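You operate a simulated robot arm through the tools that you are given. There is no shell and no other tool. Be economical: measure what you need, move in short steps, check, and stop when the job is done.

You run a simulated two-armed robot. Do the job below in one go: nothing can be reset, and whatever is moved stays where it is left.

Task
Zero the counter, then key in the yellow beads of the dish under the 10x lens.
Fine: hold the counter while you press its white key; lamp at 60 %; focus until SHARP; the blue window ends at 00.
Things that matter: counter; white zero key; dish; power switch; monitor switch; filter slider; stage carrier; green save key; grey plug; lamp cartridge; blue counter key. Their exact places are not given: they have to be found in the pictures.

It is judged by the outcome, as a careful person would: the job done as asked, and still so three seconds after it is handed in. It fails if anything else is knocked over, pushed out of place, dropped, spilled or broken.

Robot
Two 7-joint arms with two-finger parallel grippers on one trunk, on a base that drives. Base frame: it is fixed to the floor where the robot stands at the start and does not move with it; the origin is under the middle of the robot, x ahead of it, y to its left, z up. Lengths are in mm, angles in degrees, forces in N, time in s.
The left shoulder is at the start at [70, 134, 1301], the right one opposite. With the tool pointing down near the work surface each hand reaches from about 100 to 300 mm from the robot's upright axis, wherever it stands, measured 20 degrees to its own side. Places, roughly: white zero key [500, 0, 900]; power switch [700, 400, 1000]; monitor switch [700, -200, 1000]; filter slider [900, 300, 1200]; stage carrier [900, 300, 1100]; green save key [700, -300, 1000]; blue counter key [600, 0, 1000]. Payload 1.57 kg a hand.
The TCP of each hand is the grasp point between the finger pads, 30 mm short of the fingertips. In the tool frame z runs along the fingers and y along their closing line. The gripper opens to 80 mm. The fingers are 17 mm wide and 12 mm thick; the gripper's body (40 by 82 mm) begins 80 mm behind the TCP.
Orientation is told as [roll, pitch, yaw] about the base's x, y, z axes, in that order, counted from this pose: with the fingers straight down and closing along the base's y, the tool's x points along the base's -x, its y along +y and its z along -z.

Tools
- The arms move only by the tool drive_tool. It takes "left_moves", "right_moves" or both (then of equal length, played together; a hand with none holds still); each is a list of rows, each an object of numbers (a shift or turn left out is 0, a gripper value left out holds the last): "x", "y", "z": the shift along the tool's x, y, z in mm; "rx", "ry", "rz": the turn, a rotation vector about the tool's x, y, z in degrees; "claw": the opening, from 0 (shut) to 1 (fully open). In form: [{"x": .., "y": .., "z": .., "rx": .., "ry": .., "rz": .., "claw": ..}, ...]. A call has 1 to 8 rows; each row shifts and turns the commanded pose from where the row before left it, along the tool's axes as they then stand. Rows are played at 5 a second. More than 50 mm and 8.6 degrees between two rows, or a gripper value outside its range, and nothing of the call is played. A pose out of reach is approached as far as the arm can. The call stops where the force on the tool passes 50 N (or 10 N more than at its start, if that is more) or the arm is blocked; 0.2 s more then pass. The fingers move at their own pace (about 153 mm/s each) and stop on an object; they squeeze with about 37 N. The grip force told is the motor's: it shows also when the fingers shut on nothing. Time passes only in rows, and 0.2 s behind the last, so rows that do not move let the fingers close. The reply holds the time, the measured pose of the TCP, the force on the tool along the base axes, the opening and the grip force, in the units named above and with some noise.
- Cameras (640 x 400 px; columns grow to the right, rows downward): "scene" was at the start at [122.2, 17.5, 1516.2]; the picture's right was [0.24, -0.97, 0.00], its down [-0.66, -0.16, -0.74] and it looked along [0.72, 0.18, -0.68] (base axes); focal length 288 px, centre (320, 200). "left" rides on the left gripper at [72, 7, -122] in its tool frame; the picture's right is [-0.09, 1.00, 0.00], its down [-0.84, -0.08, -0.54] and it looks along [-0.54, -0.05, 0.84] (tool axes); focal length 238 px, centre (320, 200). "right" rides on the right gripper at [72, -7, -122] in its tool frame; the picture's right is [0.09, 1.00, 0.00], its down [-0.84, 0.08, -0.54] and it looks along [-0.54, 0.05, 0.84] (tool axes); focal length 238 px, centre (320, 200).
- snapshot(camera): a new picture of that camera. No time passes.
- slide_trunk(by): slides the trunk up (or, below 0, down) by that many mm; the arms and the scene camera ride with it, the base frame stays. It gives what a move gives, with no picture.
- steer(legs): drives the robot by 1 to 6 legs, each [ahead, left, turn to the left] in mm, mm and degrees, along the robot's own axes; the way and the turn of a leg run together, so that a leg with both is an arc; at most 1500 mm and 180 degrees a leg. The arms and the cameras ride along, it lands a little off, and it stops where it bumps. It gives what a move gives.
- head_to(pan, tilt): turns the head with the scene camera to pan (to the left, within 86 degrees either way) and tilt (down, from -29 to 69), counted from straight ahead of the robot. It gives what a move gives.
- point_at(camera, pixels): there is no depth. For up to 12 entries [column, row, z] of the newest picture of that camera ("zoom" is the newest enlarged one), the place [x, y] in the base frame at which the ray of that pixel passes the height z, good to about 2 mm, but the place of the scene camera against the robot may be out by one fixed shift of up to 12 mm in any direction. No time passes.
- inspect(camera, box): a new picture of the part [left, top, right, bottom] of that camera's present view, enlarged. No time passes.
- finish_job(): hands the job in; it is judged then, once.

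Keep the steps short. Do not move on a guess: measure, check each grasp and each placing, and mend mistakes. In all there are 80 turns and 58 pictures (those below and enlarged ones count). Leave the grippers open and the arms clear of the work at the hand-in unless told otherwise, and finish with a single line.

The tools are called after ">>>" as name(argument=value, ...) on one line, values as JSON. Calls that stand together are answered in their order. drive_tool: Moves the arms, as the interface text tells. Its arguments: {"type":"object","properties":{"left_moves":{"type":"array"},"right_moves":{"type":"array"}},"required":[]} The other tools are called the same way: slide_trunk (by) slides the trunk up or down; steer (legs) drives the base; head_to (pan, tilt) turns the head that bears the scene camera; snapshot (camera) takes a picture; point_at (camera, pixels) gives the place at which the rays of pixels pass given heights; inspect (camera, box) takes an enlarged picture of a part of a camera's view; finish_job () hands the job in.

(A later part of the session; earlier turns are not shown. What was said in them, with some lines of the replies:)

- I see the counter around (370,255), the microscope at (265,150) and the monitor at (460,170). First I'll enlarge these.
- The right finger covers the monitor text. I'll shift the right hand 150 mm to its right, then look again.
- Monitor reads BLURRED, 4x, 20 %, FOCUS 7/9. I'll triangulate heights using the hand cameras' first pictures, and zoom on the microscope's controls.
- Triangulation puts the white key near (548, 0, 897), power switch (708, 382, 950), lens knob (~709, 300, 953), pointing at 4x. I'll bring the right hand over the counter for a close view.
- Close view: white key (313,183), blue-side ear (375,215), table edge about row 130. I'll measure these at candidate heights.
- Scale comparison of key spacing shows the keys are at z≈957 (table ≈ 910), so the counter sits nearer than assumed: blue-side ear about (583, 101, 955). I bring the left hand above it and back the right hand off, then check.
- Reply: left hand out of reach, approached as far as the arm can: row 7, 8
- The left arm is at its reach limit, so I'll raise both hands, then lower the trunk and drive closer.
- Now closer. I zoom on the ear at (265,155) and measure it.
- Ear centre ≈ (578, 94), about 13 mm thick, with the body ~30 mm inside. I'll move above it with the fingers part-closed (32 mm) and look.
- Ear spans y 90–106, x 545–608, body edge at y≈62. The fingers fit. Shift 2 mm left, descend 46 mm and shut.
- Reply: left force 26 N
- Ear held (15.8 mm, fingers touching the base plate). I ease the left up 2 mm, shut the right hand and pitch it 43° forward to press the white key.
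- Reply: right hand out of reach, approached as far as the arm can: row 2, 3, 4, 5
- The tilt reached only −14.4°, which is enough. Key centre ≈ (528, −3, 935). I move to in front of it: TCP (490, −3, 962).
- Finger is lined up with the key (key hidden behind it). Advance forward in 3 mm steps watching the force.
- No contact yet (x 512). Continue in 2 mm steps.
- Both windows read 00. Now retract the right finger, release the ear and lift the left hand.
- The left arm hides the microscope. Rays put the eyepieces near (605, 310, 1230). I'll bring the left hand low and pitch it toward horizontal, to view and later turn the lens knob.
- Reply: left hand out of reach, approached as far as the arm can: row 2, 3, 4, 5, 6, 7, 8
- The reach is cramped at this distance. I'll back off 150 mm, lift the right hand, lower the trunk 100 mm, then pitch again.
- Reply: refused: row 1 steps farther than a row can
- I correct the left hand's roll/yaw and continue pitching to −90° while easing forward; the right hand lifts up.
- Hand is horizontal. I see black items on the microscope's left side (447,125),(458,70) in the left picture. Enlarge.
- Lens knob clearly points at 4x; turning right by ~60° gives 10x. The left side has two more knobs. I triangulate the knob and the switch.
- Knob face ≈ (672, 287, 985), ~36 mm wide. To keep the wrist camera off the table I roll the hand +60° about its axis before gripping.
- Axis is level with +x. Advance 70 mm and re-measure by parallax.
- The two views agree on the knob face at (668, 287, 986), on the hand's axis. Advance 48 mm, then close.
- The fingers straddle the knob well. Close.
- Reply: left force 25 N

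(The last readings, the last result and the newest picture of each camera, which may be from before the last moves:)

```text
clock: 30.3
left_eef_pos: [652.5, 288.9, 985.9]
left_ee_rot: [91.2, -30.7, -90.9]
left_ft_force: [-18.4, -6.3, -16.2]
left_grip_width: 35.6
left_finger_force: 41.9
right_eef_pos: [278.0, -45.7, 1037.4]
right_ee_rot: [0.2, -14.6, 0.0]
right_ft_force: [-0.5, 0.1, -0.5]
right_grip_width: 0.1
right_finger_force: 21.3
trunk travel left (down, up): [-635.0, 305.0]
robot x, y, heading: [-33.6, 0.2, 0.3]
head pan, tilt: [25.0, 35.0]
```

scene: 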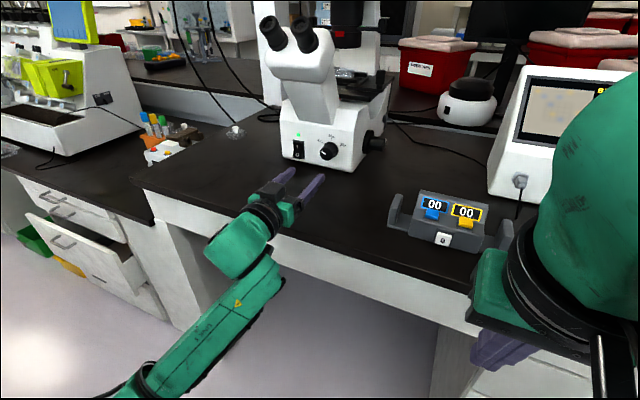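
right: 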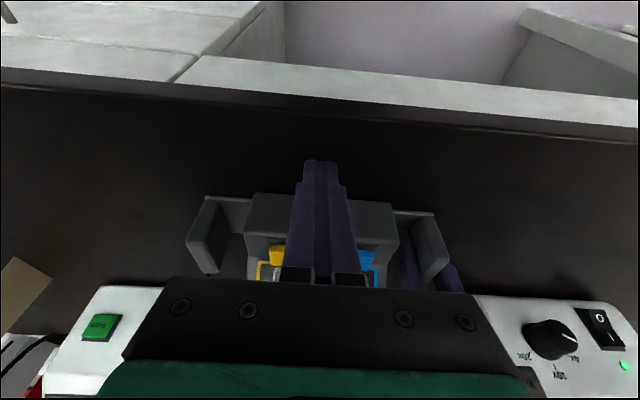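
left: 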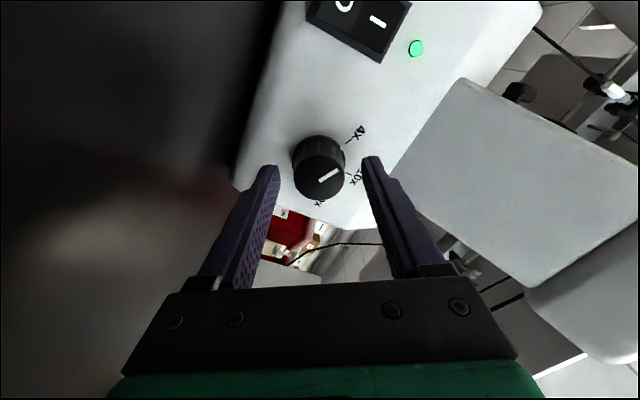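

Gripped at 35.6 mm; a bit of push against the panel. Ease back 3 mm and turn 30° clockwise, then check forces.

>>> drive_tool(left_moves=[{"z": -3}, {"rz": 7.5}, {"rz": 7.5}, {"rz": 7.5}, {"rz": 7.5}])

>>> inspect(camera="scene", box=[480, 60, 640, 160])

```text
clock: 31.5
left_eef_pos: [650.2, 284.3, 985.0]
left_ee_rot: [91.1, -0.5, -90.2]
left_ft_force: [11.9, 8.6, -31.1]
left_grip_width: 35.3
left_finger_force: 42.2
right_eef_pos: [277.8, -47.0, 1037.6]
right_ee_rot: [0.3, -14.5, -0.1]
right_ft_force: [0.2, 0.5, -0.2]
right_grip_width: 0.0
right_finger_force: 21.5
trunk travel left (down, up): [-635.0, 305.0]
robot x, y, heading: [-34.1, 0.4, -0.2]
head pan, tilt: [25.0, 35.0]
```

```text
4.00 times, centred on (560, 110) of scene
```

zoom: 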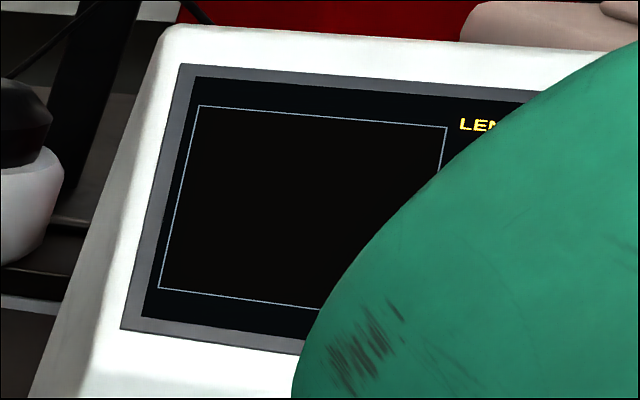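

The lens is turning (display "LEN…" between clicks). The knob pulls the hand down a little, so I ease 2 mm down and turn the other 30°.

>>> drive_tool(left_moves=[{"y": -2, "x": 1, "z": 1}, {"rz": 7.5}, {"rz": 7.5}, {"rz": 7.5}, {"rz": 7.5}], right_moves=[{"y": -30}, {"y": -40}, {"y": -40}, {"y": -40}, {"y": -40}])

>>> inspect(camera="scene", box=[480, 60, 640, 160])

```text
clock: 31.9
left_eef_pos: [649.8, 286.3, 985.8]
left_ee_rot: [91.2, -0.7, -90.3]
left_ft_force: [5.5, -0.9, 0.6]
left_grip_width: 35.1
left_finger_force: 42.7
right_eef_pos: [277.3, -67.0, 1037.1]
right_ee_rot: [0.2, -14.5, -0.1]
right_ft_force: [0.7, 0.1, -0.6]
right_grip_width: 0.1
right_finger_force: 21.0
trunk travel left (down, up): [-635.0, 305.0]
robot x, y, heading: [-33.0, 1.2, -0.1]
head pan, tilt: [25.0, 35.0]
stopped in row 1 (left hand): the force on the tool passed its limit (the readings are from after the stop); the commanded pose is now the measured one
```

```text
4.00 times, centred on (560, 110) of scene
```

zoom: 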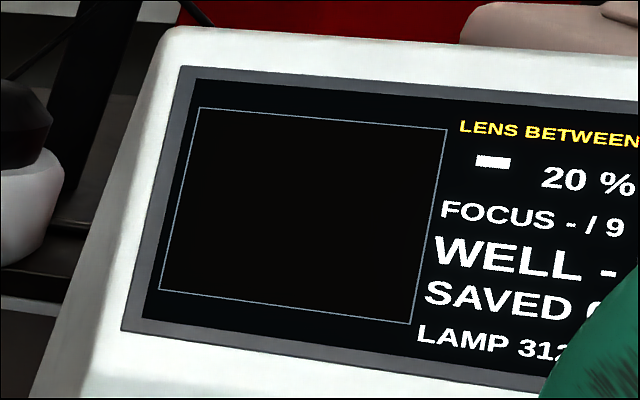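

Now the forces are relaxed (reset). Continue turning.

>>> drive_tool(left_moves=[{"rz": 6}, {"rz": 6}, {"rz": 6}, {"rz": 6}, {"rz": 6}], right_moves=[{"y": -40}, {"y": -40}, {"y": -20}, {}, {}])

>>> inspect(camera="scene", box=[480, 60, 640, 160])

```text
clock: 33.1
left_eef_pos: [650.6, 284.9, 984.4]
left_ee_rot: [91.1, 29.6, -89.8]
left_ft_force: [-4.5, 0.1, -7.5]
left_grip_width: 35.2
left_finger_force: 42.6
right_eef_pos: [275.7, -143.1, 1038.2]
right_ee_rot: [-1.2, -14.6, 0.7]
right_ft_force: [-0.4, -0.2, -0.6]
right_grip_width: 0.3
right_finger_force: 21.1
right hand out of reach, approached as far as the arm can: row 2, 3
trunk travel left (down, up): [-635.0, 305.0]
robot x, y, heading: [-33.7, -2.3, -0.1]
head pan, tilt: [25.0, 35.0]
```

```text
4.00 times, centred on (560, 110) of scene
```

zoom: 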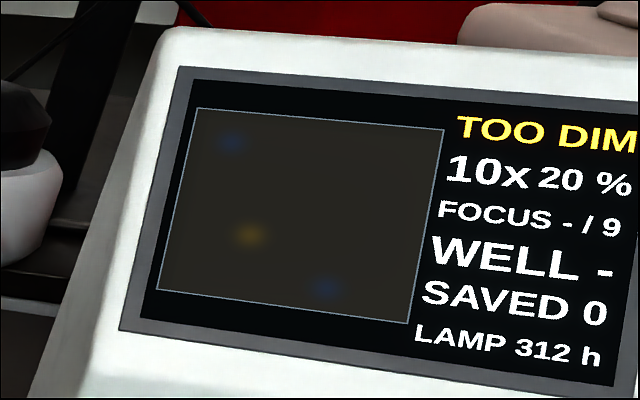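

The lens is at 10x; now TOO DIM. Open, back off 100 mm, and move left to view the microscope's left side.

>>> drive_tool(left_moves=[{"claw": 0.7}, {}, {"z": -40}, {"z": -45}, {"z": -45}])

>>> drive_tool(left_moves=[{"x": 43, "y": -25}, {"x": 43, "y": -25}, {"x": 43, "y": -25}, {"rz": -8.5}, {"rz": -8.5}, {"rz": -8.5}, {"rz": -4}])

>>> snapshot(camera="left")

```text
clock: 34.3
left_eef_pos: [524.1, 290.9, 982.4]
left_ee_rot: [91.3, 29.5, -89.8]
left_ft_force: [0.6, 1.1, -1.0]
left_grip_width: 56.1
left_finger_force: 0.1
right_eef_pos: [280.1, -140.3, 1036.6]
right_ee_rot: [-1.2, -14.4, 0.7]
right_ft_force: [0.4, 0.6, -0.2]
right_grip_width: 0.0
right_finger_force: 21.2
trunk travel left (down, up): [-635.0, 305.0]
robot x, y, heading: [-28.1, -1.3, -0.3]
head pan, tilt: [25.0, 35.0]
```

```text
clock: 35.9
left_eef_pos: [524.4, 438.2, 977.8]
left_ee_rot: [91.0, -0.3, -90.4]
left_ft_force: [-0.6, -0.4, -0.7]
left_grip_width: 56.3
left_finger_force: 0.0
right_eef_pos: [280.0, -138.8, 1037.0]
right_ee_rot: [-1.2, -14.4, 0.7]
right_ft_force: [-0.5, 0.7, 0.0]
right_grip_width: 0.2
right_finger_force: 21.8
trunk travel left (down, up): [-635.0, 305.0]
robot x, y, heading: [-30.2, -1.3, -0.1]
head pan, tilt: [25.0, 35.0]
```

```text
23 pictures are left
```

left: 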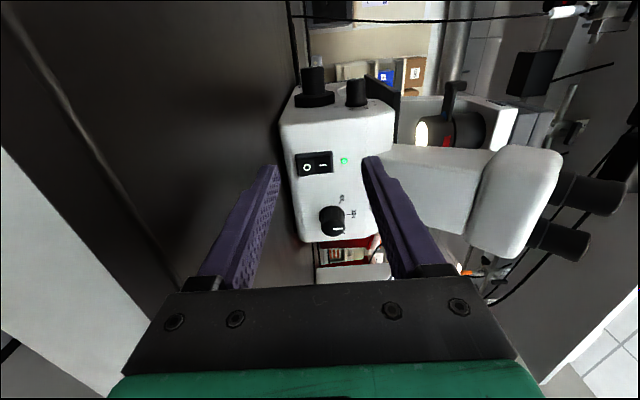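

I see on the left side a flanged knob (313,88) and a plain knob (357,92). Enlarge.

>>> inspect(camera="left", box=[270, 50, 420, 140])

>>> point_at(camera="left", pixels=[[357, 82, 1000], [357, 82, 1010], [357, 82, 1020], [357, 107, 1010], [357, 107, 1020], [332, 220, 985]])

```text
4.27 times, centred on (345, 95) of left
```

zoom: 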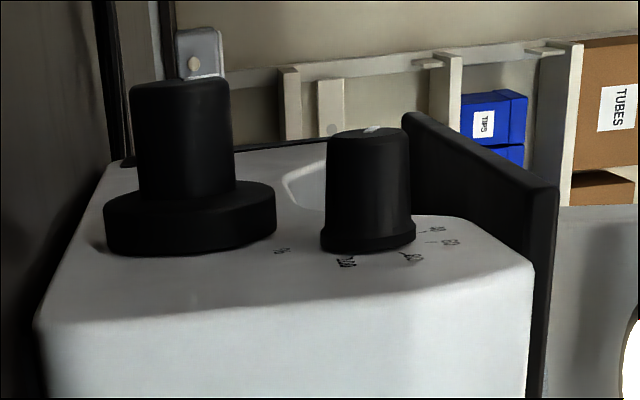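

```text
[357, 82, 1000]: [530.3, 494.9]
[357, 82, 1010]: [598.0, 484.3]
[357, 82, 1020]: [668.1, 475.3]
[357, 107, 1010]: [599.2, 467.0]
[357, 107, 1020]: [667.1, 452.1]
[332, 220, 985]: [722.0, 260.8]
```

The plain knob is the lamp dial (% labels around it), axis sideways; rays put it near (813, 428–463, 1039). I'll turn it with the fingers pointing forward and closing vertically. Raise the hand, then drive ahead/left.

>>> drive_tool(left_moves=[{"y": 31}, {"y": 31}])

>>> steer(legs=[[0, 90, 0], [165, 0, 0]])

>>> snapshot(camera="left")

```text
clock: 36.5
left_eef_pos: [523.5, 437.4, 1039.7]
left_ee_rot: [90.9, -0.2, -90.3]
left_ft_force: [0.1, -0.2, 0.0]
left_grip_width: 56.0
left_finger_force: 0.1
right_eef_pos: [280.3, -139.4, 1038.2]
right_ee_rot: [-1.3, -14.4, 0.7]
right_ft_force: [0.4, 0.5, 0.4]
right_grip_width: 0.1
right_finger_force: 21.5
trunk travel left (down, up): [-635.0, 305.0]
robot x, y, heading: [-31.8, 0.8, -0.2]
head pan, tilt: [25.0, 35.0]
```

```text
clock: 38.7
left_eef_pos: [690.9, 525.6, 1038.8]
left_ee_rot: [90.9, -0.1, -90.4]
left_ft_force: [-0.2, -0.3, 0.2]
left_grip_width: 56.1
left_finger_force: 0.0
right_eef_pos: [445.6, -50.2, 1037.5]
right_ee_rot: [-1.2, -14.5, 0.5]
right_ft_force: [-0.9, 0.4, 0.4]
right_grip_width: 0.2
right_finger_force: 21.5
trunk travel left (down, up): [-635.0, 305.0]
robot x, y, heading: [134.5, 88.4, -0.4]
head pan, tilt: [25.0, 35.0]
```

```text
21 pictures are left
```

left: 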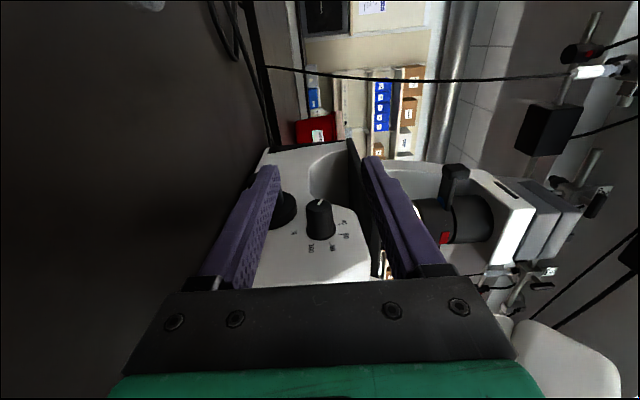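

>>> inspect(camera="left", box=[270, 180, 370, 280])

```text
4.00 times, centred on (320, 230) of left
```

zoom: 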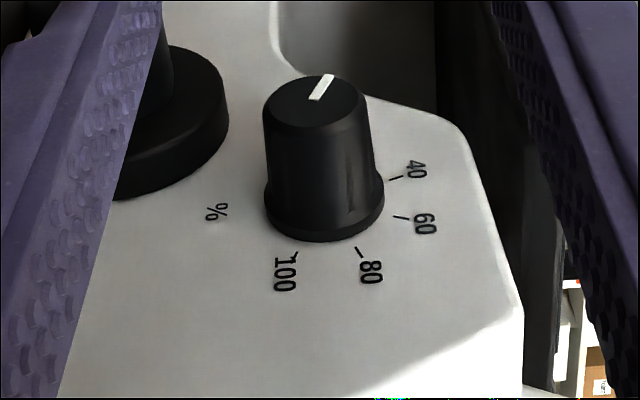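

Dial cap centre ≈ (761, 469, 1032), pointer near 20; 60 is ≈ 90° on, rotating top-backwards (fingers pitching up). The stage overhangs close above, so I'll use strokes from −28° to about +10°. Pitch down 28° and position.

>>> drive_tool(left_moves=[{"rx": 7, "claw": 0.62}, {"rx": 7}, {"rx": 7}, {"rx": 7}, {"y": 26.7, "z": -5.1}, {"x": -30}, {"x": -30.6}])

>>> snapshot(camera="left")

```text
clock: 40.3
left_eef_pos: [701.7, 467.9, 1068.1]
left_ee_rot: [62.9, -0.1, -90.4]
left_ft_force: [-0.3, -0.1, -1.6]
left_grip_width: 49.5
left_finger_force: 0.0
left hand out of reach, approached as far as the arm can: row 2
right_eef_pos: [446.2, -51.3, 1037.4]
right_ee_rot: [-1.1, -14.4, 0.5]
right_ft_force: [0.0, -0.5, -0.2]
right_grip_width: 0.0
right_finger_force: 21.4
trunk travel left (down, up): [-635.0, 305.0]
robot x, y, heading: [134.3, 89.0, -0.4]
head pan, tilt: [25.0, 35.0]
```

```text
19 pictures are left
```

left: 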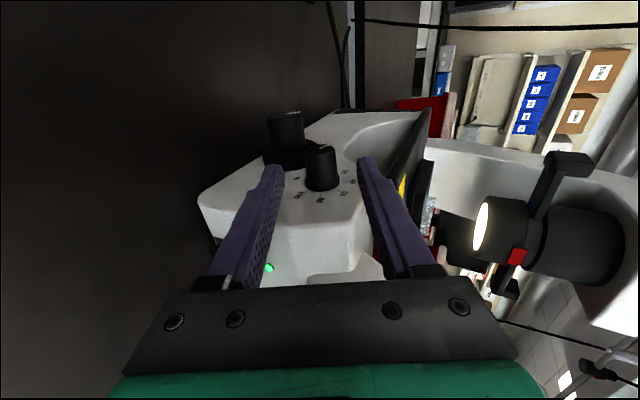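

The dial sits between the fingers' line (320,150). Advance 58 mm with 4 mm inward and close.

>>> drive_tool(left_moves=[{"x": -4, "y": -1, "z": 19}, {"z": 19}, {"z": 20}, {"claw": 0}, {}, {}])

>>> snapshot(camera="left")

```text
clock: 41.7
left_eef_pos: [751.1, 464.2, 1040.7]
left_ee_rot: [62.8, -0.2, -90.6]
left_ft_force: [0.3, -0.5, -0.9]
left_grip_width: 27.3
left_finger_force: 38.2
right_eef_pos: [447.3, -50.0, 1037.0]
right_ee_rot: [-1.2, -14.4, 0.6]
right_ft_force: [1.5, 0.7, 0.2]
right_grip_width: 0.0
right_finger_force: 21.5
trunk travel left (down, up): [-635.0, 305.0]
robot x, y, heading: [131.7, 94.4, -0.4]
head pan, tilt: [25.0, 35.0]
```

```text
18 pictures are left
```

left: 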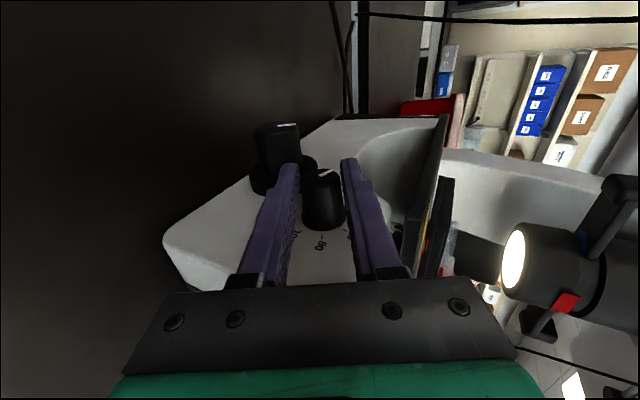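

Dial gripped at 27.3 mm, no stray force. Stroke: turn 38° about the dial's axis.

>>> drive_tool(left_moves=[{"rx": -7.5, "y": -1.96, "z": 0.13}, {"rx": -7.5, "y": -1.96, "z": 0.13}, {"rx": -7.5, "y": -1.96, "z": 0.13}, {"rx": -7.5, "y": -1.96, "z": 0.13}, {"rx": -7.5, "y": -1.96, "z": 0.13}])

>>> snapshot(camera="scene")

```text
clock: 42.9
left_eef_pos: [750.8, 464.7, 1031.1]
left_ee_rot: [100.2, 0.0, -90.5]
left_ft_force: [-0.5, -7.6, -5.8]
left_grip_width: 27.5
left_finger_force: 37.9
right_eef_pos: [447.1, -53.1, 1037.2]
right_ee_rot: [-1.1, -14.3, 0.6]
right_ft_force: [-0.2, -1.0, -0.1]
right_grip_width: 0.0
right_finger_force: 22.0
trunk travel left (down, up): [-635.0, 305.0]
robot x, y, heading: [134.4, 90.4, -0.5]
head pan, tilt: [25.0, 35.0]
```

```text
17 pictures are left
```

scene: 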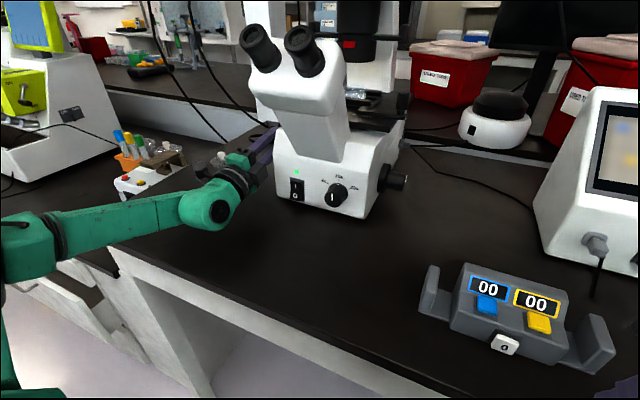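

Turn the head to keep the monitor in view and read it.

>>> head_to(pan=6, tilt=35)

>>> inspect(camera="scene", box=[360, 40, 600, 220])

```text
clock: 43.7
left_eef_pos: [749.2, 464.0, 1030.9]
left_ee_rot: [100.2, -0.1, -90.4]
left_ft_force: [-0.9, -6.5, -8.4]
left_grip_width: 27.3
left_finger_force: 37.9
right_eef_pos: [447.4, -51.2, 1037.1]
right_ee_rot: [-1.1, -14.3, 0.6]
right_ft_force: [-0.1, -0.4, 0.1]
right_grip_width: 0.0
right_finger_force: 21.0
trunk travel left (down, up): [-635.0, 305.0]
robot x, y, heading: [136.6, 89.3, 0.1]
head pan, tilt: [6.0, 35.0]
```

```text
2.22 times, centred on (480, 130) of scene
```

zoom: 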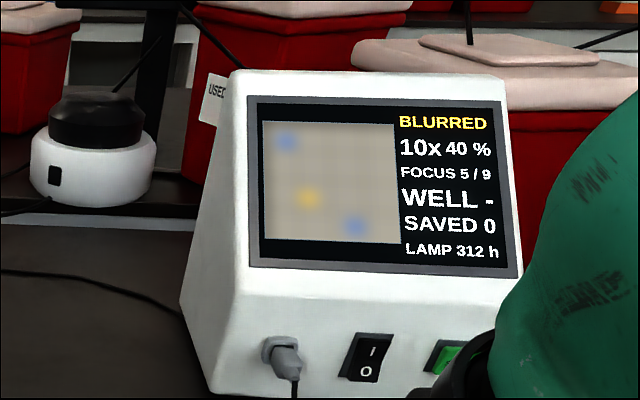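

Now 40 %. Release, swing back 37.5° around the dial, re-grip.

>>> drive_tool(left_moves=[{"claw": 0.62}, {"rx": 7.5, "y": 1.96, "z": 0.13}, {"rx": 7.5, "y": 1.96, "z": 0.13}, {"rx": 7.5, "y": 1.96, "z": 0.13}, {"rx": 7.5, "y": 1.96, "z": 0.13}, {"rx": 7.5, "y": 1.96, "z": 0.13}, {"claw": 0}, {}])

>>> drive_tool(left_moves=[{"rx": -7.5, "y": -1.96, "z": 0.13}, {"rx": -7.5, "y": -1.96, "z": 0.13}, {"rx": -7.5, "y": -1.96, "z": 0.13}, {"rx": -7.5, "y": -1.96, "z": 0.13}, {"rx": -7.5, "y": -1.96, "z": 0.13}])

>>> inspect(camera="scene", box=[360, 40, 600, 220])

```text
clock: 45.5
left_eef_pos: [750.6, 464.5, 1041.2]
left_ee_rot: [62.8, 0.0, -90.5]
left_ft_force: [-2.0, -2.5, -3.4]
left_grip_width: 27.4
left_finger_force: 37.3
right_eef_pos: [446.6, -49.9, 1036.6]
right_ee_rot: [-1.2, -14.4, 0.5]
right_ft_force: [-0.5, 0.6, 1.0]
right_grip_width: 0.0
right_finger_force: 21.6
trunk travel left (down, up): [-635.0, 305.0]
robot x, y, heading: [134.0, 91.4, -0.2]
head pan, tilt: [6.0, 35.0]
```

```text
clock: 46.7
left_eef_pos: [748.8, 465.1, 1031.3]
left_ee_rot: [100.2, -0.1, -90.5]
left_ft_force: [-6.1, -4.4, -9.0]
left_grip_width: 27.2
left_finger_force: 37.7
right_eef_pos: [446.1, -50.7, 1037.2]
right_ee_rot: [-1.2, -14.4, 0.5]
right_ft_force: [-0.2, 1.1, 0.1]
right_grip_width: 0.3
right_finger_force: 21.6
trunk travel left (down, up): [-635.0, 305.0]
robot x, y, heading: [135.1, 91.2, -0.2]
head pan, tilt: [6.0, 35.0]
```

```text
2.22 times, centred on (480, 130) of scene
```

zoom: 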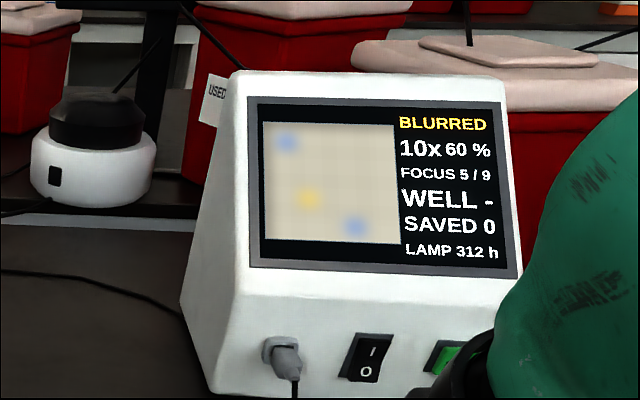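

60 % set. Release the dial, back off 60 mm, shift outwards 16 mm and pitch down for the focus knob.

>>> drive_tool(left_moves=[{"claw": 0.62}, {}, {"z": -30}, {"z": -30}, {"x": 16}])

>>> drive_tool(left_moves=[{"rx": 7.6, "claw": 0.56}, {"rx": 7.6}, {"rx": 7.6}, {"rx": 7.6}, {"rx": 7.6}])

>>> snapshot(camera="left")

```text
clock: 47.9
left_eef_pos: [691.4, 481.1, 1020.8]
left_ee_rot: [100.3, -0.1, -90.5]
left_ft_force: [-0.1, 1.1, -0.4]
left_grip_width: 49.8
left_finger_force: 0.1
right_eef_pos: [446.6, -51.0, 1038.2]
right_ee_rot: [-1.3, -14.4, 0.5]
right_ft_force: [-0.1, 0.0, -0.7]
right_grip_width: 0.0
right_finger_force: 21.9
trunk travel left (down, up): [-635.0, 305.0]
robot x, y, heading: [137.1, 93.3, 0.2]
head pan, tilt: [6.0, 35.0]
```

```text
clock: 49.1
left_eef_pos: [689.6, 480.7, 1021.8]
left_ee_rot: [62.3, 0.0, -90.5]
left_ft_force: [-0.6, 0.1, -0.6]
left_grip_width: 44.5
left_finger_force: 0.0
right_eef_pos: [445.9, -51.0, 1037.5]
right_ee_rot: [-1.2, -14.4, 0.6]
right_ft_force: [0.2, -0.4, -0.1]
right_grip_width: 0.0
right_finger_force: 21.4
trunk travel left (down, up): [-635.0, 305.0]
robot x, y, heading: [138.4, 91.6, 0.0]
head pan, tilt: [6.0, 35.0]
```

```text
14 pictures are left
```

left: 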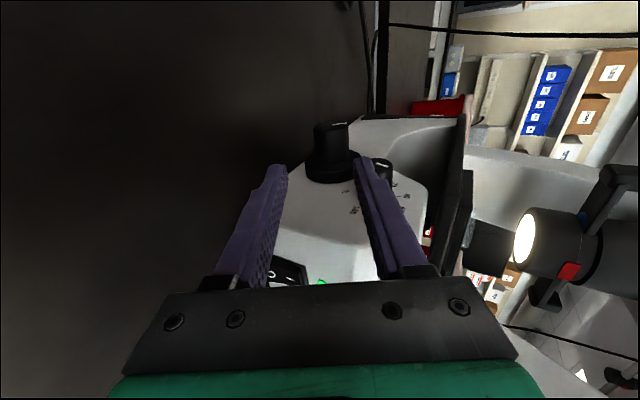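

Measured focus knob end matches estimate (790, 486, 982). Align (+11.6 mm tool y) and advance 93 mm, then close.

>>> drive_tool(left_moves=[{"x": 2, "y": 11.6}, {"z": 31}, {"z": 31}, {"z": 31}, {}, {"claw": 0}, {}, {}])

>>> snapshot(camera="left")

```text
clock: 50.9
left_eef_pos: [778.2, 482.2, 987.9]
left_ee_rot: [62.1, -0.1, -90.5]
left_ft_force: [-1.8, -1.7, -6.6]
left_grip_width: 35.2
left_finger_force: 42.3
right_eef_pos: [446.9, -49.9, 1037.9]
right_ee_rot: [-1.2, -14.3, 0.5]
right_ft_force: [0.0, -0.3, -0.1]
right_grip_width: 0.0
right_finger_force: 21.6
trunk travel left (down, up): [-635.0, 305.0]
robot x, y, heading: [133.5, 87.2, 0.0]
head pan, tilt: [6.0, 35.0]
```

```text
13 pictures are left
```

left: 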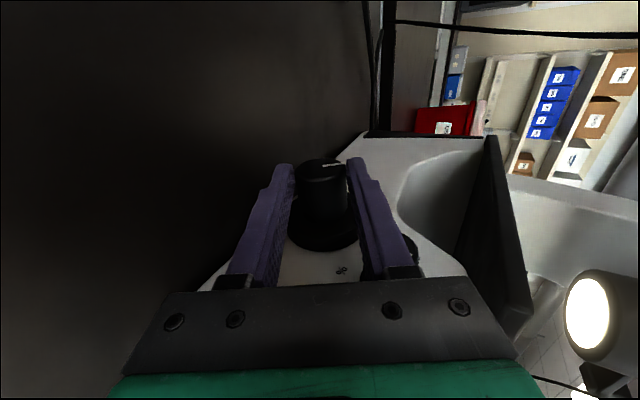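

Focus knob gripped (35.2 mm). Turn 20° up-wards and read the monitor.

>>> drive_tool(left_moves=[{"rx": -7, "y": -2, "z": 0.1}, {"rx": -7, "y": -2, "z": 0.1}, {"rx": -7, "y": -2, "z": 0.1}])

>>> inspect(camera="scene", box=[440, 80, 560, 150])

```text
clock: 51.7
left_eef_pos: [776.0, 482.8, 981.0]
left_ee_rot: [76.4, -0.1, -90.2]
left_ft_force: [0.9, 7.8, -5.0]
left_grip_width: 35.2
left_finger_force: 42.2
left hand out of reach, approached as far as the arm can: row 2, 3
right_eef_pos: [447.3, -48.8, 1037.5]
right_ee_rot: [-1.3, -14.2, 0.5]
right_ft_force: [-0.1, 0.9, 0.8]
right_grip_width: 0.0
right_finger_force: 20.9
trunk travel left (down, up): [-635.0, 305.0]
robot x, y, heading: [134.7, 93.9, -0.5]
head pan, tilt: [6.0, 35.0]
stopped in row 3 (left hand): the force on the tool passed its limit (the readings are from after the stop); the commanded pose is now the measured one
```

```text
5.33 times, centred on (500, 115) of scene
```

zoom: 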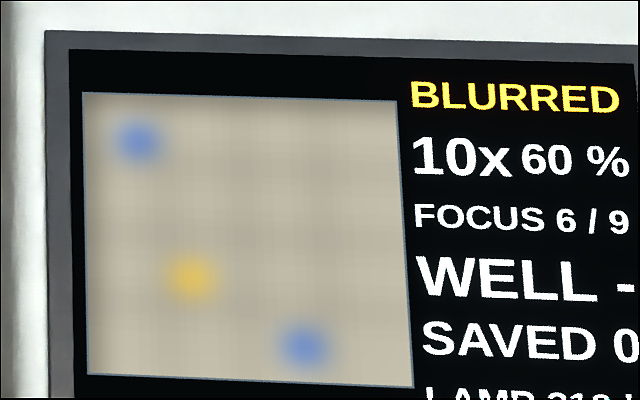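

FOCUS 6/9 looks blurrier than 5, so I turn the other way: 28° back (pitching down).

>>> drive_tool(left_moves=[{"rx": 7, "y": 2, "z": 0.1}, {"rx": 7, "y": 2, "z": 0.1}, {"rx": 7, "y": 2, "z": 0.1}, {"rx": 7, "y": 2, "z": 0.1}])

>>> inspect(camera="scene", box=[440, 80, 560, 150])

```text
clock: 52.7
left_eef_pos: [781.0, 483.2, 994.4]
left_ee_rot: [49.2, 0.1, -90.0]
left_ft_force: [17.8, 11.3, 17.0]
left_grip_width: 35.1
left_finger_force: 41.4
right_eef_pos: [448.0, -49.5, 1036.7]
right_ee_rot: [-1.3, -14.3, 0.5]
right_ft_force: [0.3, 0.4, 0.0]
right_grip_width: 0.1
right_finger_force: 21.0
trunk travel left (down, up): [-635.0, 305.0]
robot x, y, heading: [135.5, 91.1, 0.1]
head pan, tilt: [6.0, 35.0]
```

```text
5.33 times, centred on (500, 115) of scene
```

zoom: 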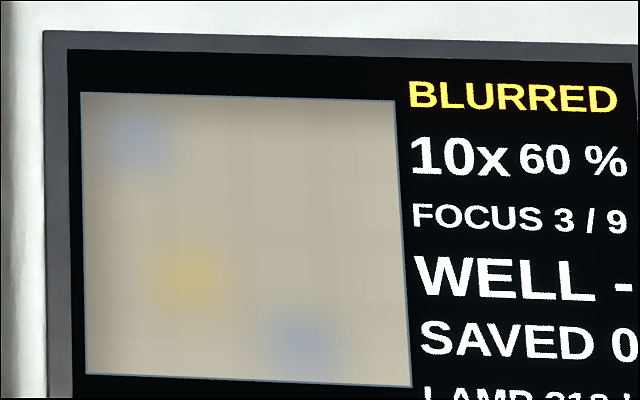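

Worse at 3, so sharp lies above 6. Turn up 27° (to 6), release, swing back and re-grip.

>>> drive_tool(left_moves=[{"rx": -7, "y": -2, "z": 0.1}, {"rx": -7, "y": -2, "z": 0.1}, {"rx": -7, "y": -2, "z": 0.1}, {"rx": -6, "y": -1.7, "z": 0.1}])

>>> drive_tool(left_moves=[{"claw": 0.56}, {}, {"rx": 7, "y": 2.2, "z": 0.1}, {"rx": 7, "y": 2.2, "z": 0.1}, {"rx": 7, "y": 2.2, "z": 0.1}, {"rx": 6, "y": 1.9, "z": 0.1}, {"claw": 0}, {}])

>>> drive_tool(left_moves=[{"rx": -5, "y": -1.6}, {"rx": -5, "y": -1.6}])

>>> inspect(camera="scene", box=[440, 80, 560, 150])

```text
clock: 53.7
left_eef_pos: [774.8, 482.2, 980.9]
left_ee_rot: [75.5, -0.4, -90.2]
left_ft_force: [2.1, 13.4, 2.1]
left_grip_width: 35.1
left_finger_force: 42.4
right_eef_pos: [446.0, -46.8, 1037.3]
right_ee_rot: [-1.4, -14.4, 0.6]
right_ft_force: [-0.7, -1.1, 0.5]
right_grip_width: 0.1
right_finger_force: 21.4
trunk travel left (down, up): [-635.0, 305.0]
robot x, y, heading: [137.4, 89.0, -0.2]
head pan, tilt: [6.0, 35.0]
```

```text
clock: 55.5
left_eef_pos: [780.1, 479.6, 995.5]
left_ee_rot: [49.0, 0.1, -90.2]
left_ft_force: [12.0, 2.3, 15.5]
left_grip_width: 34.7
left_finger_force: 41.9
right_eef_pos: [445.8, -51.9, 1036.8]
right_ee_rot: [-1.1, -14.4, 0.5]
right_ft_force: [0.0, 0.3, 0.8]
right_grip_width: 0.0
right_finger_force: 21.2
trunk travel left (down, up): [-635.0, 305.0]
robot x, y, heading: [135.7, 89.1, -0.2]
head pan, tilt: [6.0, 35.0]
```

```text
clock: 56.1
left_eef_pos: [777.7, 478.2, 991.0]
left_ee_rot: [58.8, 0.0, -90.3]
left_ft_force: [10.5, 6.8, 18.3]
left_grip_width: 34.4
left_finger_force: 41.9
right_eef_pos: [445.5, -50.8, 1037.9]
right_ee_rot: [-1.2, -14.4, 0.5]
right_ft_force: [0.0, -0.4, 0.5]
right_grip_width: 0.0
right_finger_force: 21.0
trunk travel left (down, up): [-635.0, 305.0]
robot x, y, heading: [130.6, 85.9, -0.0]
head pan, tilt: [6.0, 35.0]
```

```text
5.33 times, centred on (500, 115) of scene
```

zoom: 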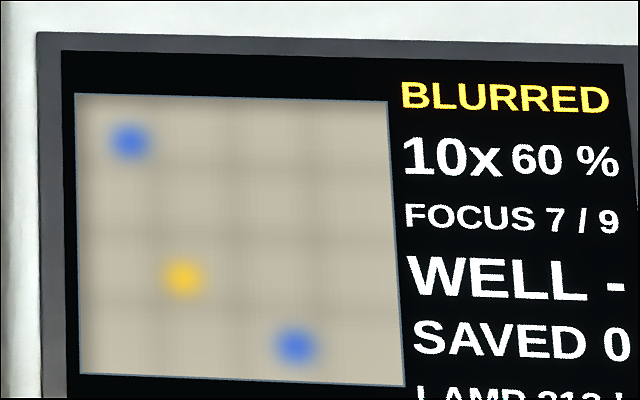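

7/9 is getting sharper. Another 10°.

>>> drive_tool(left_moves=[{"rx": -5, "y": -1.7}, {"rx": -5, "y": -1.7}])

>>> inspect(camera="scene", box=[440, 80, 560, 150])

```text
clock: 56.7
left_eef_pos: [772.6, 479.7, 986.1]
left_ee_rot: [68.6, -0.1, -90.6]
left_ft_force: [4.8, 6.8, 11.6]
left_grip_width: 34.6
left_finger_force: 41.8
right_eef_pos: [445.0, -50.0, 1037.6]
right_ee_rot: [-1.2, -14.5, 0.6]
right_ft_force: [-0.5, -0.6, 0.2]
right_grip_width: 0.2
right_finger_force: 21.5
trunk travel left (down, up): [-635.0, 305.0]
robot x, y, heading: [133.5, 89.4, -0.4]
head pan, tilt: [6.0, 35.0]
```

```text
5.33 times, centred on (500, 115) of scene
```

zoom: 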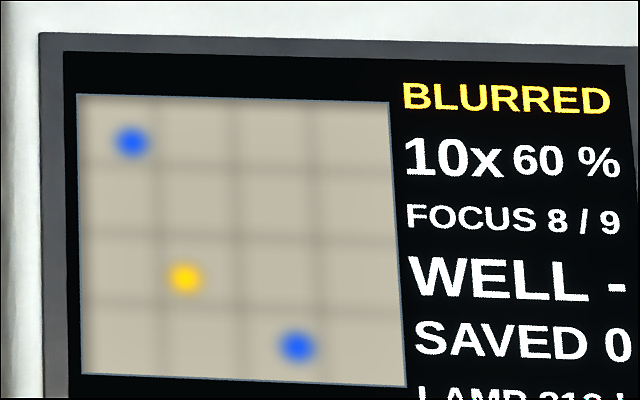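

8/9, nearly. Another 9°.

>>> drive_tool(left_moves=[{"rx": -4.5, "y": -1.5}, {"rx": -4.5, "y": -1.5}])

>>> inspect(camera="scene", box=[440, 80, 560, 150])

```text
clock: 57.3
left_eef_pos: [771.8, 479.7, 981.5]
left_ee_rot: [77.4, -0.2, -90.5]
left_ft_force: [-9.6, 0.9, -2.6]
left_grip_width: 34.1
left_finger_force: 41.9
right_eef_pos: [443.4, -49.0, 1037.8]
right_ee_rot: [-1.2, -14.5, 0.6]
right_ft_force: [-0.2, -0.5, 0.7]
right_grip_width: 0.0
right_finger_force: 21.1
trunk travel left (down, up): [-635.0, 305.0]
robot x, y, heading: [137.2, 93.1, -0.2]
head pan, tilt: [6.0, 35.0]
```

```text
5.33 times, centred on (500, 115) of scene
```

zoom: 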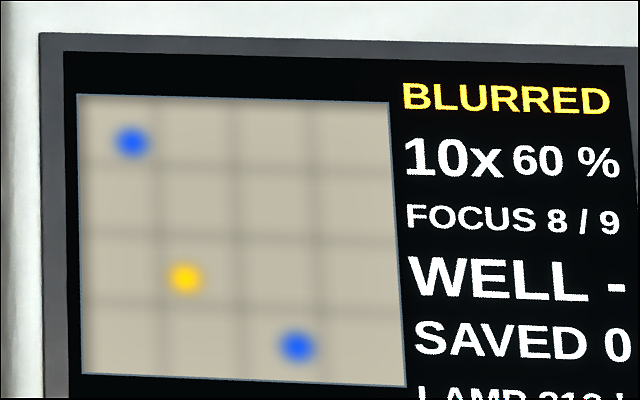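

Still 8. Release, swing back 27°, re-grip and turn 10° more.

>>> drive_tool(left_moves=[{"claw": 0.56}, {}, {"rx": 7, "y": 2.2, "z": 1.2}, {"rx": 7, "y": 2.2, "z": 1.2}, {"rx": 7, "y": 2.2, "z": 1.2}, {"rx": 6, "y": 1.9, "z": 1.2}, {"claw": 0}, {}])

>>> drive_tool(left_moves=[{"rx": -5, "y": -1.6}, {"rx": -5, "y": -1.6}])

>>> inspect(camera="scene", box=[440, 80, 560, 150])

```text
clock: 59.1
left_eef_pos: [782.0, 479.9, 990.5]
left_ee_rot: [50.9, 0.0, -90.2]
left_ft_force: [8.5, 3.9, 10.6]
left_grip_width: 35.7
left_finger_force: 42.6
right_eef_pos: [445.9, -50.0, 1037.6]
right_ee_rot: [-1.2, -14.4, 0.6]
right_ft_force: [0.0, 0.2, 0.0]
right_grip_width: 0.3
right_finger_force: 21.9
trunk travel left (down, up): [-635.0, 305.0]
robot x, y, heading: [136.6, 91.0, 0.0]
head pan, tilt: [6.0, 35.0]
```

```text
clock: 59.7
left_eef_pos: [779.9, 481.0, 987.9]
left_ee_rot: [60.8, -0.1, -90.5]
left_ft_force: [8.5, 6.6, 13.4]
left_grip_width: 35.4
left_finger_force: 42.5
right_eef_pos: [445.2, -48.4, 1037.1]
right_ee_rot: [-1.2, -14.4, 0.5]
right_ft_force: [0.3, -0.4, -0.1]
right_grip_width: 0.0
right_finger_force: 21.1
trunk travel left (down, up): [-635.0, 305.0]
robot x, y, heading: [133.6, 93.9, 0.0]
head pan, tilt: [6.0, 35.0]
```

```text
5.33 times, centred on (500, 115) of scene
```

zoom: 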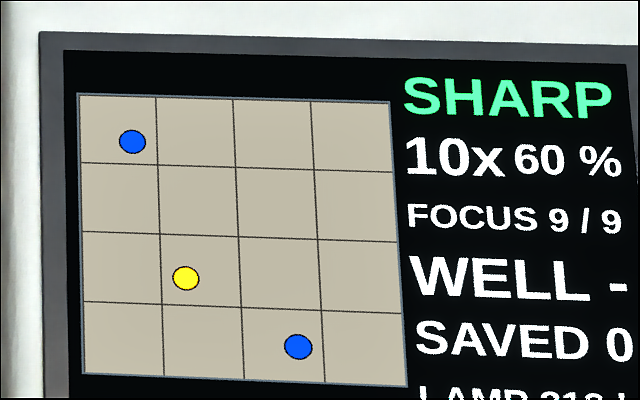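

SHARP at 9/9, 10x, 60 %: exactly one yellow bead in view (two blue). Release the focus knob and withdraw the left hand; bring the right finger above the yellow key.

>>> drive_tool(left_moves=[{"claw": 0.56}, {}, {"z": -35}, {"z": -35}, {"z": -35}, {"x": 40}])

>>> drive_tool(right_moves=[{"x": -30.1, "y": 4, "z": 15.5}, {"x": -30.1, "y": 4, "z": 15.5}, {"x": -30.1, "y": 4, "z": 15.5}])

>>> snapshot(camera="scene")

```text
clock: 61.1
left_eef_pos: [688.5, 520.6, 1035.9]
left_ee_rot: [60.6, -0.2, -90.5]
left_ft_force: [0.2, -0.2, 0.7]
left_grip_width: 44.9
left_finger_force: 0.1
right_eef_pos: [447.1, -48.3, 1037.9]
right_ee_rot: [-1.3, -14.3, 0.5]
right_ft_force: [0.1, 0.4, -0.2]
right_grip_width: 0.0
right_finger_force: 21.3
trunk travel left (down, up): [-635.0, 305.0]
robot x, y, heading: [135.7, 86.8, -0.1]
head pan, tilt: [6.0, 35.0]
```

```text
clock: 61.9
left_eef_pos: [689.8, 517.0, 1036.2]
left_ee_rot: [60.5, 0.0, -90.4]
left_ft_force: [0.2, 0.5, -0.5]
left_grip_width: 44.7
left_finger_force: 0.1
right_eef_pos: [545.9, -37.8, 1013.9]
right_ee_rot: [-1.2, -14.4, 0.5]
right_ft_force: [1.2, 0.3, -0.8]
right_grip_width: 0.0
right_finger_force: 21.4
trunk travel left (down, up): [-635.0, 305.0]
robot x, y, heading: [135.1, 90.6, -0.3]
head pan, tilt: [6.0, 35.0]
```

```text
6 pictures are left
```

scene: 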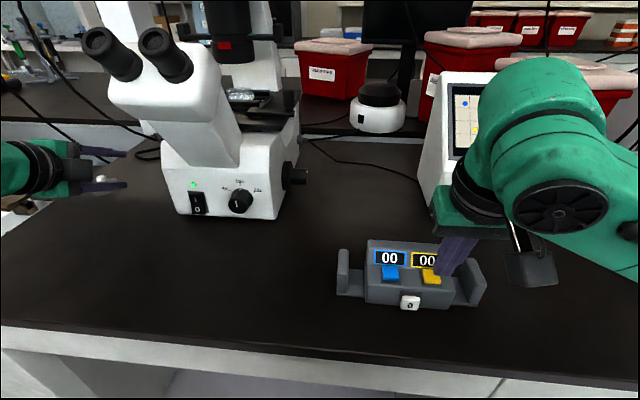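

The finger is above the yellow key; check its lateral offset.

>>> point_at(camera="scene", pixels=[[431, 274, 957], [390, 271, 957], [439, 273, 985], [410, 301, 935]])

>>> inspect(camera="scene", box=[360, 230, 480, 310])

```text
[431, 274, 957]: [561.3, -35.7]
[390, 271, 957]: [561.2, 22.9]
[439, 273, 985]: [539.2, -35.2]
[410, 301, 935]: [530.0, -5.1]
```

```text
5.00 times, centred on (420, 270) of scene
```

zoom: 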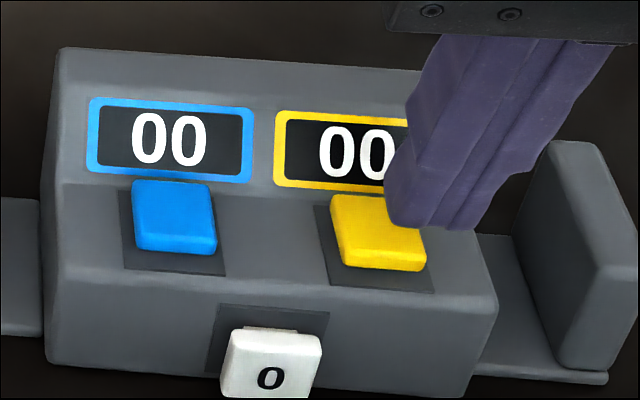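

Aligned (key at y≈−36, x≈560). Press down along the finger: 22 mm, then small steps watching force.

>>> drive_tool(right_moves=[{"z": 11}, {"z": 11}])

>>> drive_tool(right_moves=[{"z": 2}, {"z": 2}])

>>> drive_tool(right_moves=[{"z": 2}, {"z": 1}])

```text
clock: 62.5
left_eef_pos: [684.6, 519.3, 1040.0]
left_ee_rot: [60.8, -0.2, -90.4]
left_ft_force: [0.5, 0.0, -0.8]
left_grip_width: 44.8
left_finger_force: 0.0
right_eef_pos: [548.4, -36.9, 999.4]
right_ee_rot: [-1.1, -15.3, 0.3]
right_ft_force: [-2.1, -2.9, 40.4]
right_grip_width: 0.1
right_finger_force: 21.6
trunk travel left (down, up): [-635.0, 305.0]
robot x, y, heading: [131.7, 93.6, -0.3]
head pan, tilt: [6.0, 35.0]
```

```text
clock: 62.9
left_eef_pos: [684.8, 518.3, 1039.7]
left_ee_rot: [61.0, 0.0, -90.4]
left_ft_force: [0.2, 0.5, -0.5]
left_grip_width: 44.8
left_finger_force: 0.1
right_eef_pos: [551.5, -38.1, 1002.0]
right_ee_rot: [-0.9, -16.1, 0.1]
right_ft_force: [-16.5, -1.7, 66.3]
right_grip_width: 0.0
right_finger_force: 20.8
trunk travel left (down, up): [-635.0, 305.0]
robot x, y, heading: [135.5, 92.4, -0.4]
head pan, tilt: [6.0, 35.0]
stopped in row 2 (right hand): the force on the tool passed its limit (the readings are from after the stop); the commanded pose is now the measured one
```

```text
clock: 63.5
left_eef_pos: [681.7, 518.8, 1041.1]
left_ee_rot: [61.0, -0.1, -90.3]
left_ft_force: [0.2, 0.4, -0.2]
left_grip_width: 44.9
left_finger_force: 0.0
right_eef_pos: [548.3, -36.9, 1001.3]
right_ee_rot: [-0.8, -16.6, 0.1]
right_ft_force: [6.5, -3.6, 32.7]
right_grip_width: 0.0
right_finger_force: 21.4
trunk travel left (down, up): [-635.0, 305.0]
robot x, y, heading: [131.5, 92.3, -0.2]
head pan, tilt: [6.0, 35.0]
```

Contact came earlier (tip at z≈971). Look before doing more.

>>> inspect(camera="scene", box=[360, 230, 480, 310])

```text
5.00 times, centred on (420, 270) of scene
```

zoom: 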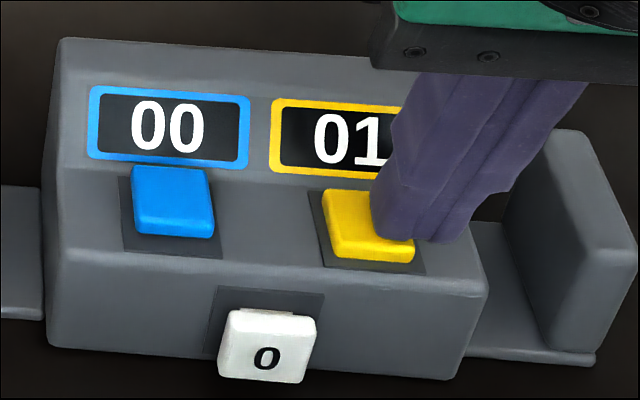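

Yellow reads 01, blue 00. Lift the finger, open the grippers, and withdraw.

>>> drive_tool(right_moves=[{"z": -15}, {"z": -30}, {"z": -30}, {"z": -20, "claw": 0.6}, {}])

>>> drive_tool(left_moves=[{"x": 30}, {"claw": 0.8}])

>>> steer(legs=[[-200, 0, 0]])

>>> snapshot(camera="scene")

```text
clock: 64.7
left_eef_pos: [687.3, 518.2, 1037.3]
left_ee_rot: [60.6, -0.1, -90.3]
left_ft_force: [1.1, 0.5, 0.2]
left_grip_width: 44.5
left_finger_force: 0.0
right_eef_pos: [529.7, -37.4, 1083.4]
right_ee_rot: [-1.0, -15.1, 0.3]
right_ft_force: [-0.2, -0.2, 0.2]
right_grip_width: 48.0
right_finger_force: 0.0
trunk travel left (down, up): [-635.0, 305.0]
robot x, y, heading: [130.4, 88.9, -0.3]
head pan, tilt: [6.0, 35.0]
```

```text
clock: 65.3
left_eef_pos: [688.9, 548.1, 1036.6]
left_ee_rot: [60.7, 0.0, -90.4]
left_ft_force: [0.1, -0.4, -0.1]
left_grip_width: 64.0
left_finger_force: 0.1
right_eef_pos: [529.4, -38.3, 1082.9]
right_ee_rot: [-0.8, -15.2, 0.3]
right_ft_force: [0.2, 0.6, 0.0]
right_grip_width: 48.1
right_finger_force: 0.1
trunk travel left (down, up): [-635.0, 305.0]
robot x, y, heading: [136.2, 93.4, -0.4]
head pan, tilt: [6.0, 35.0]
```

```text
clock: 66.9
left_eef_pos: [493.7, 548.4, 1036.7]
left_ee_rot: [60.5, -0.2, -90.6]
left_ft_force: [0.3, 0.4, -0.6]
left_grip_width: 64.2
left_finger_force: 0.1
right_eef_pos: [333.8, -37.2, 1083.4]
right_ee_rot: [-1.0, -15.1, 0.1]
right_ft_force: [-0.1, -0.2, -0.1]
right_grip_width: 47.7
right_finger_force: 0.0
trunk travel left (down, up): [-635.0, 305.0]
robot x, y, heading: [-61.6, 92.9, -0.2]
head pan, tilt: [6.0, 35.0]
```

```text
3 pictures are left
```

scene: 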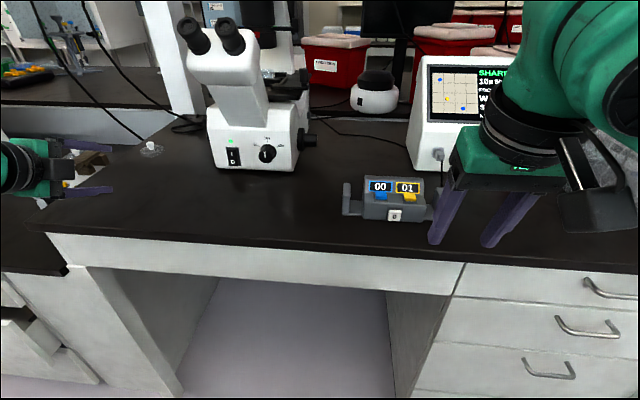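

Everything stands upright. One last zoom on the monitor and counter.

>>> inspect(camera="scene", box=[350, 50, 510, 230])

```text
2.22 times, centred on (430, 140) of scene
```

zoom: 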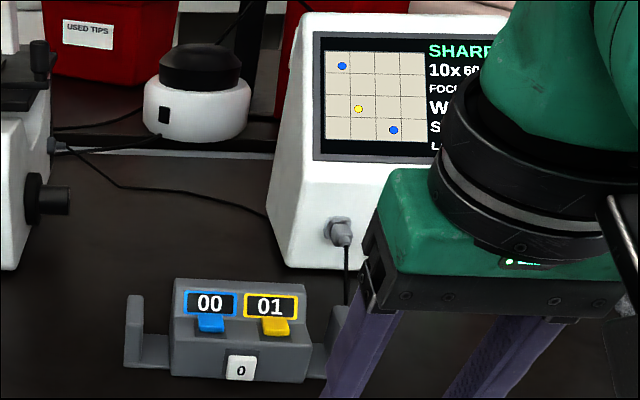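

SHARP, 10x, 60 %, with one yellow bead in view; the counter reads 00 / 01 and the hands are open and clear. Hand in.

>>> finish_job()

```text
The job is handed in.
```

The counter was zeroed while held and now reads blue 00, yellow 01, for the one yellow bead seen at 10x, 60 % lamp and SHARP focus; I counted only what the 10x view shows and did not move the stage to look at the rest of the dish.
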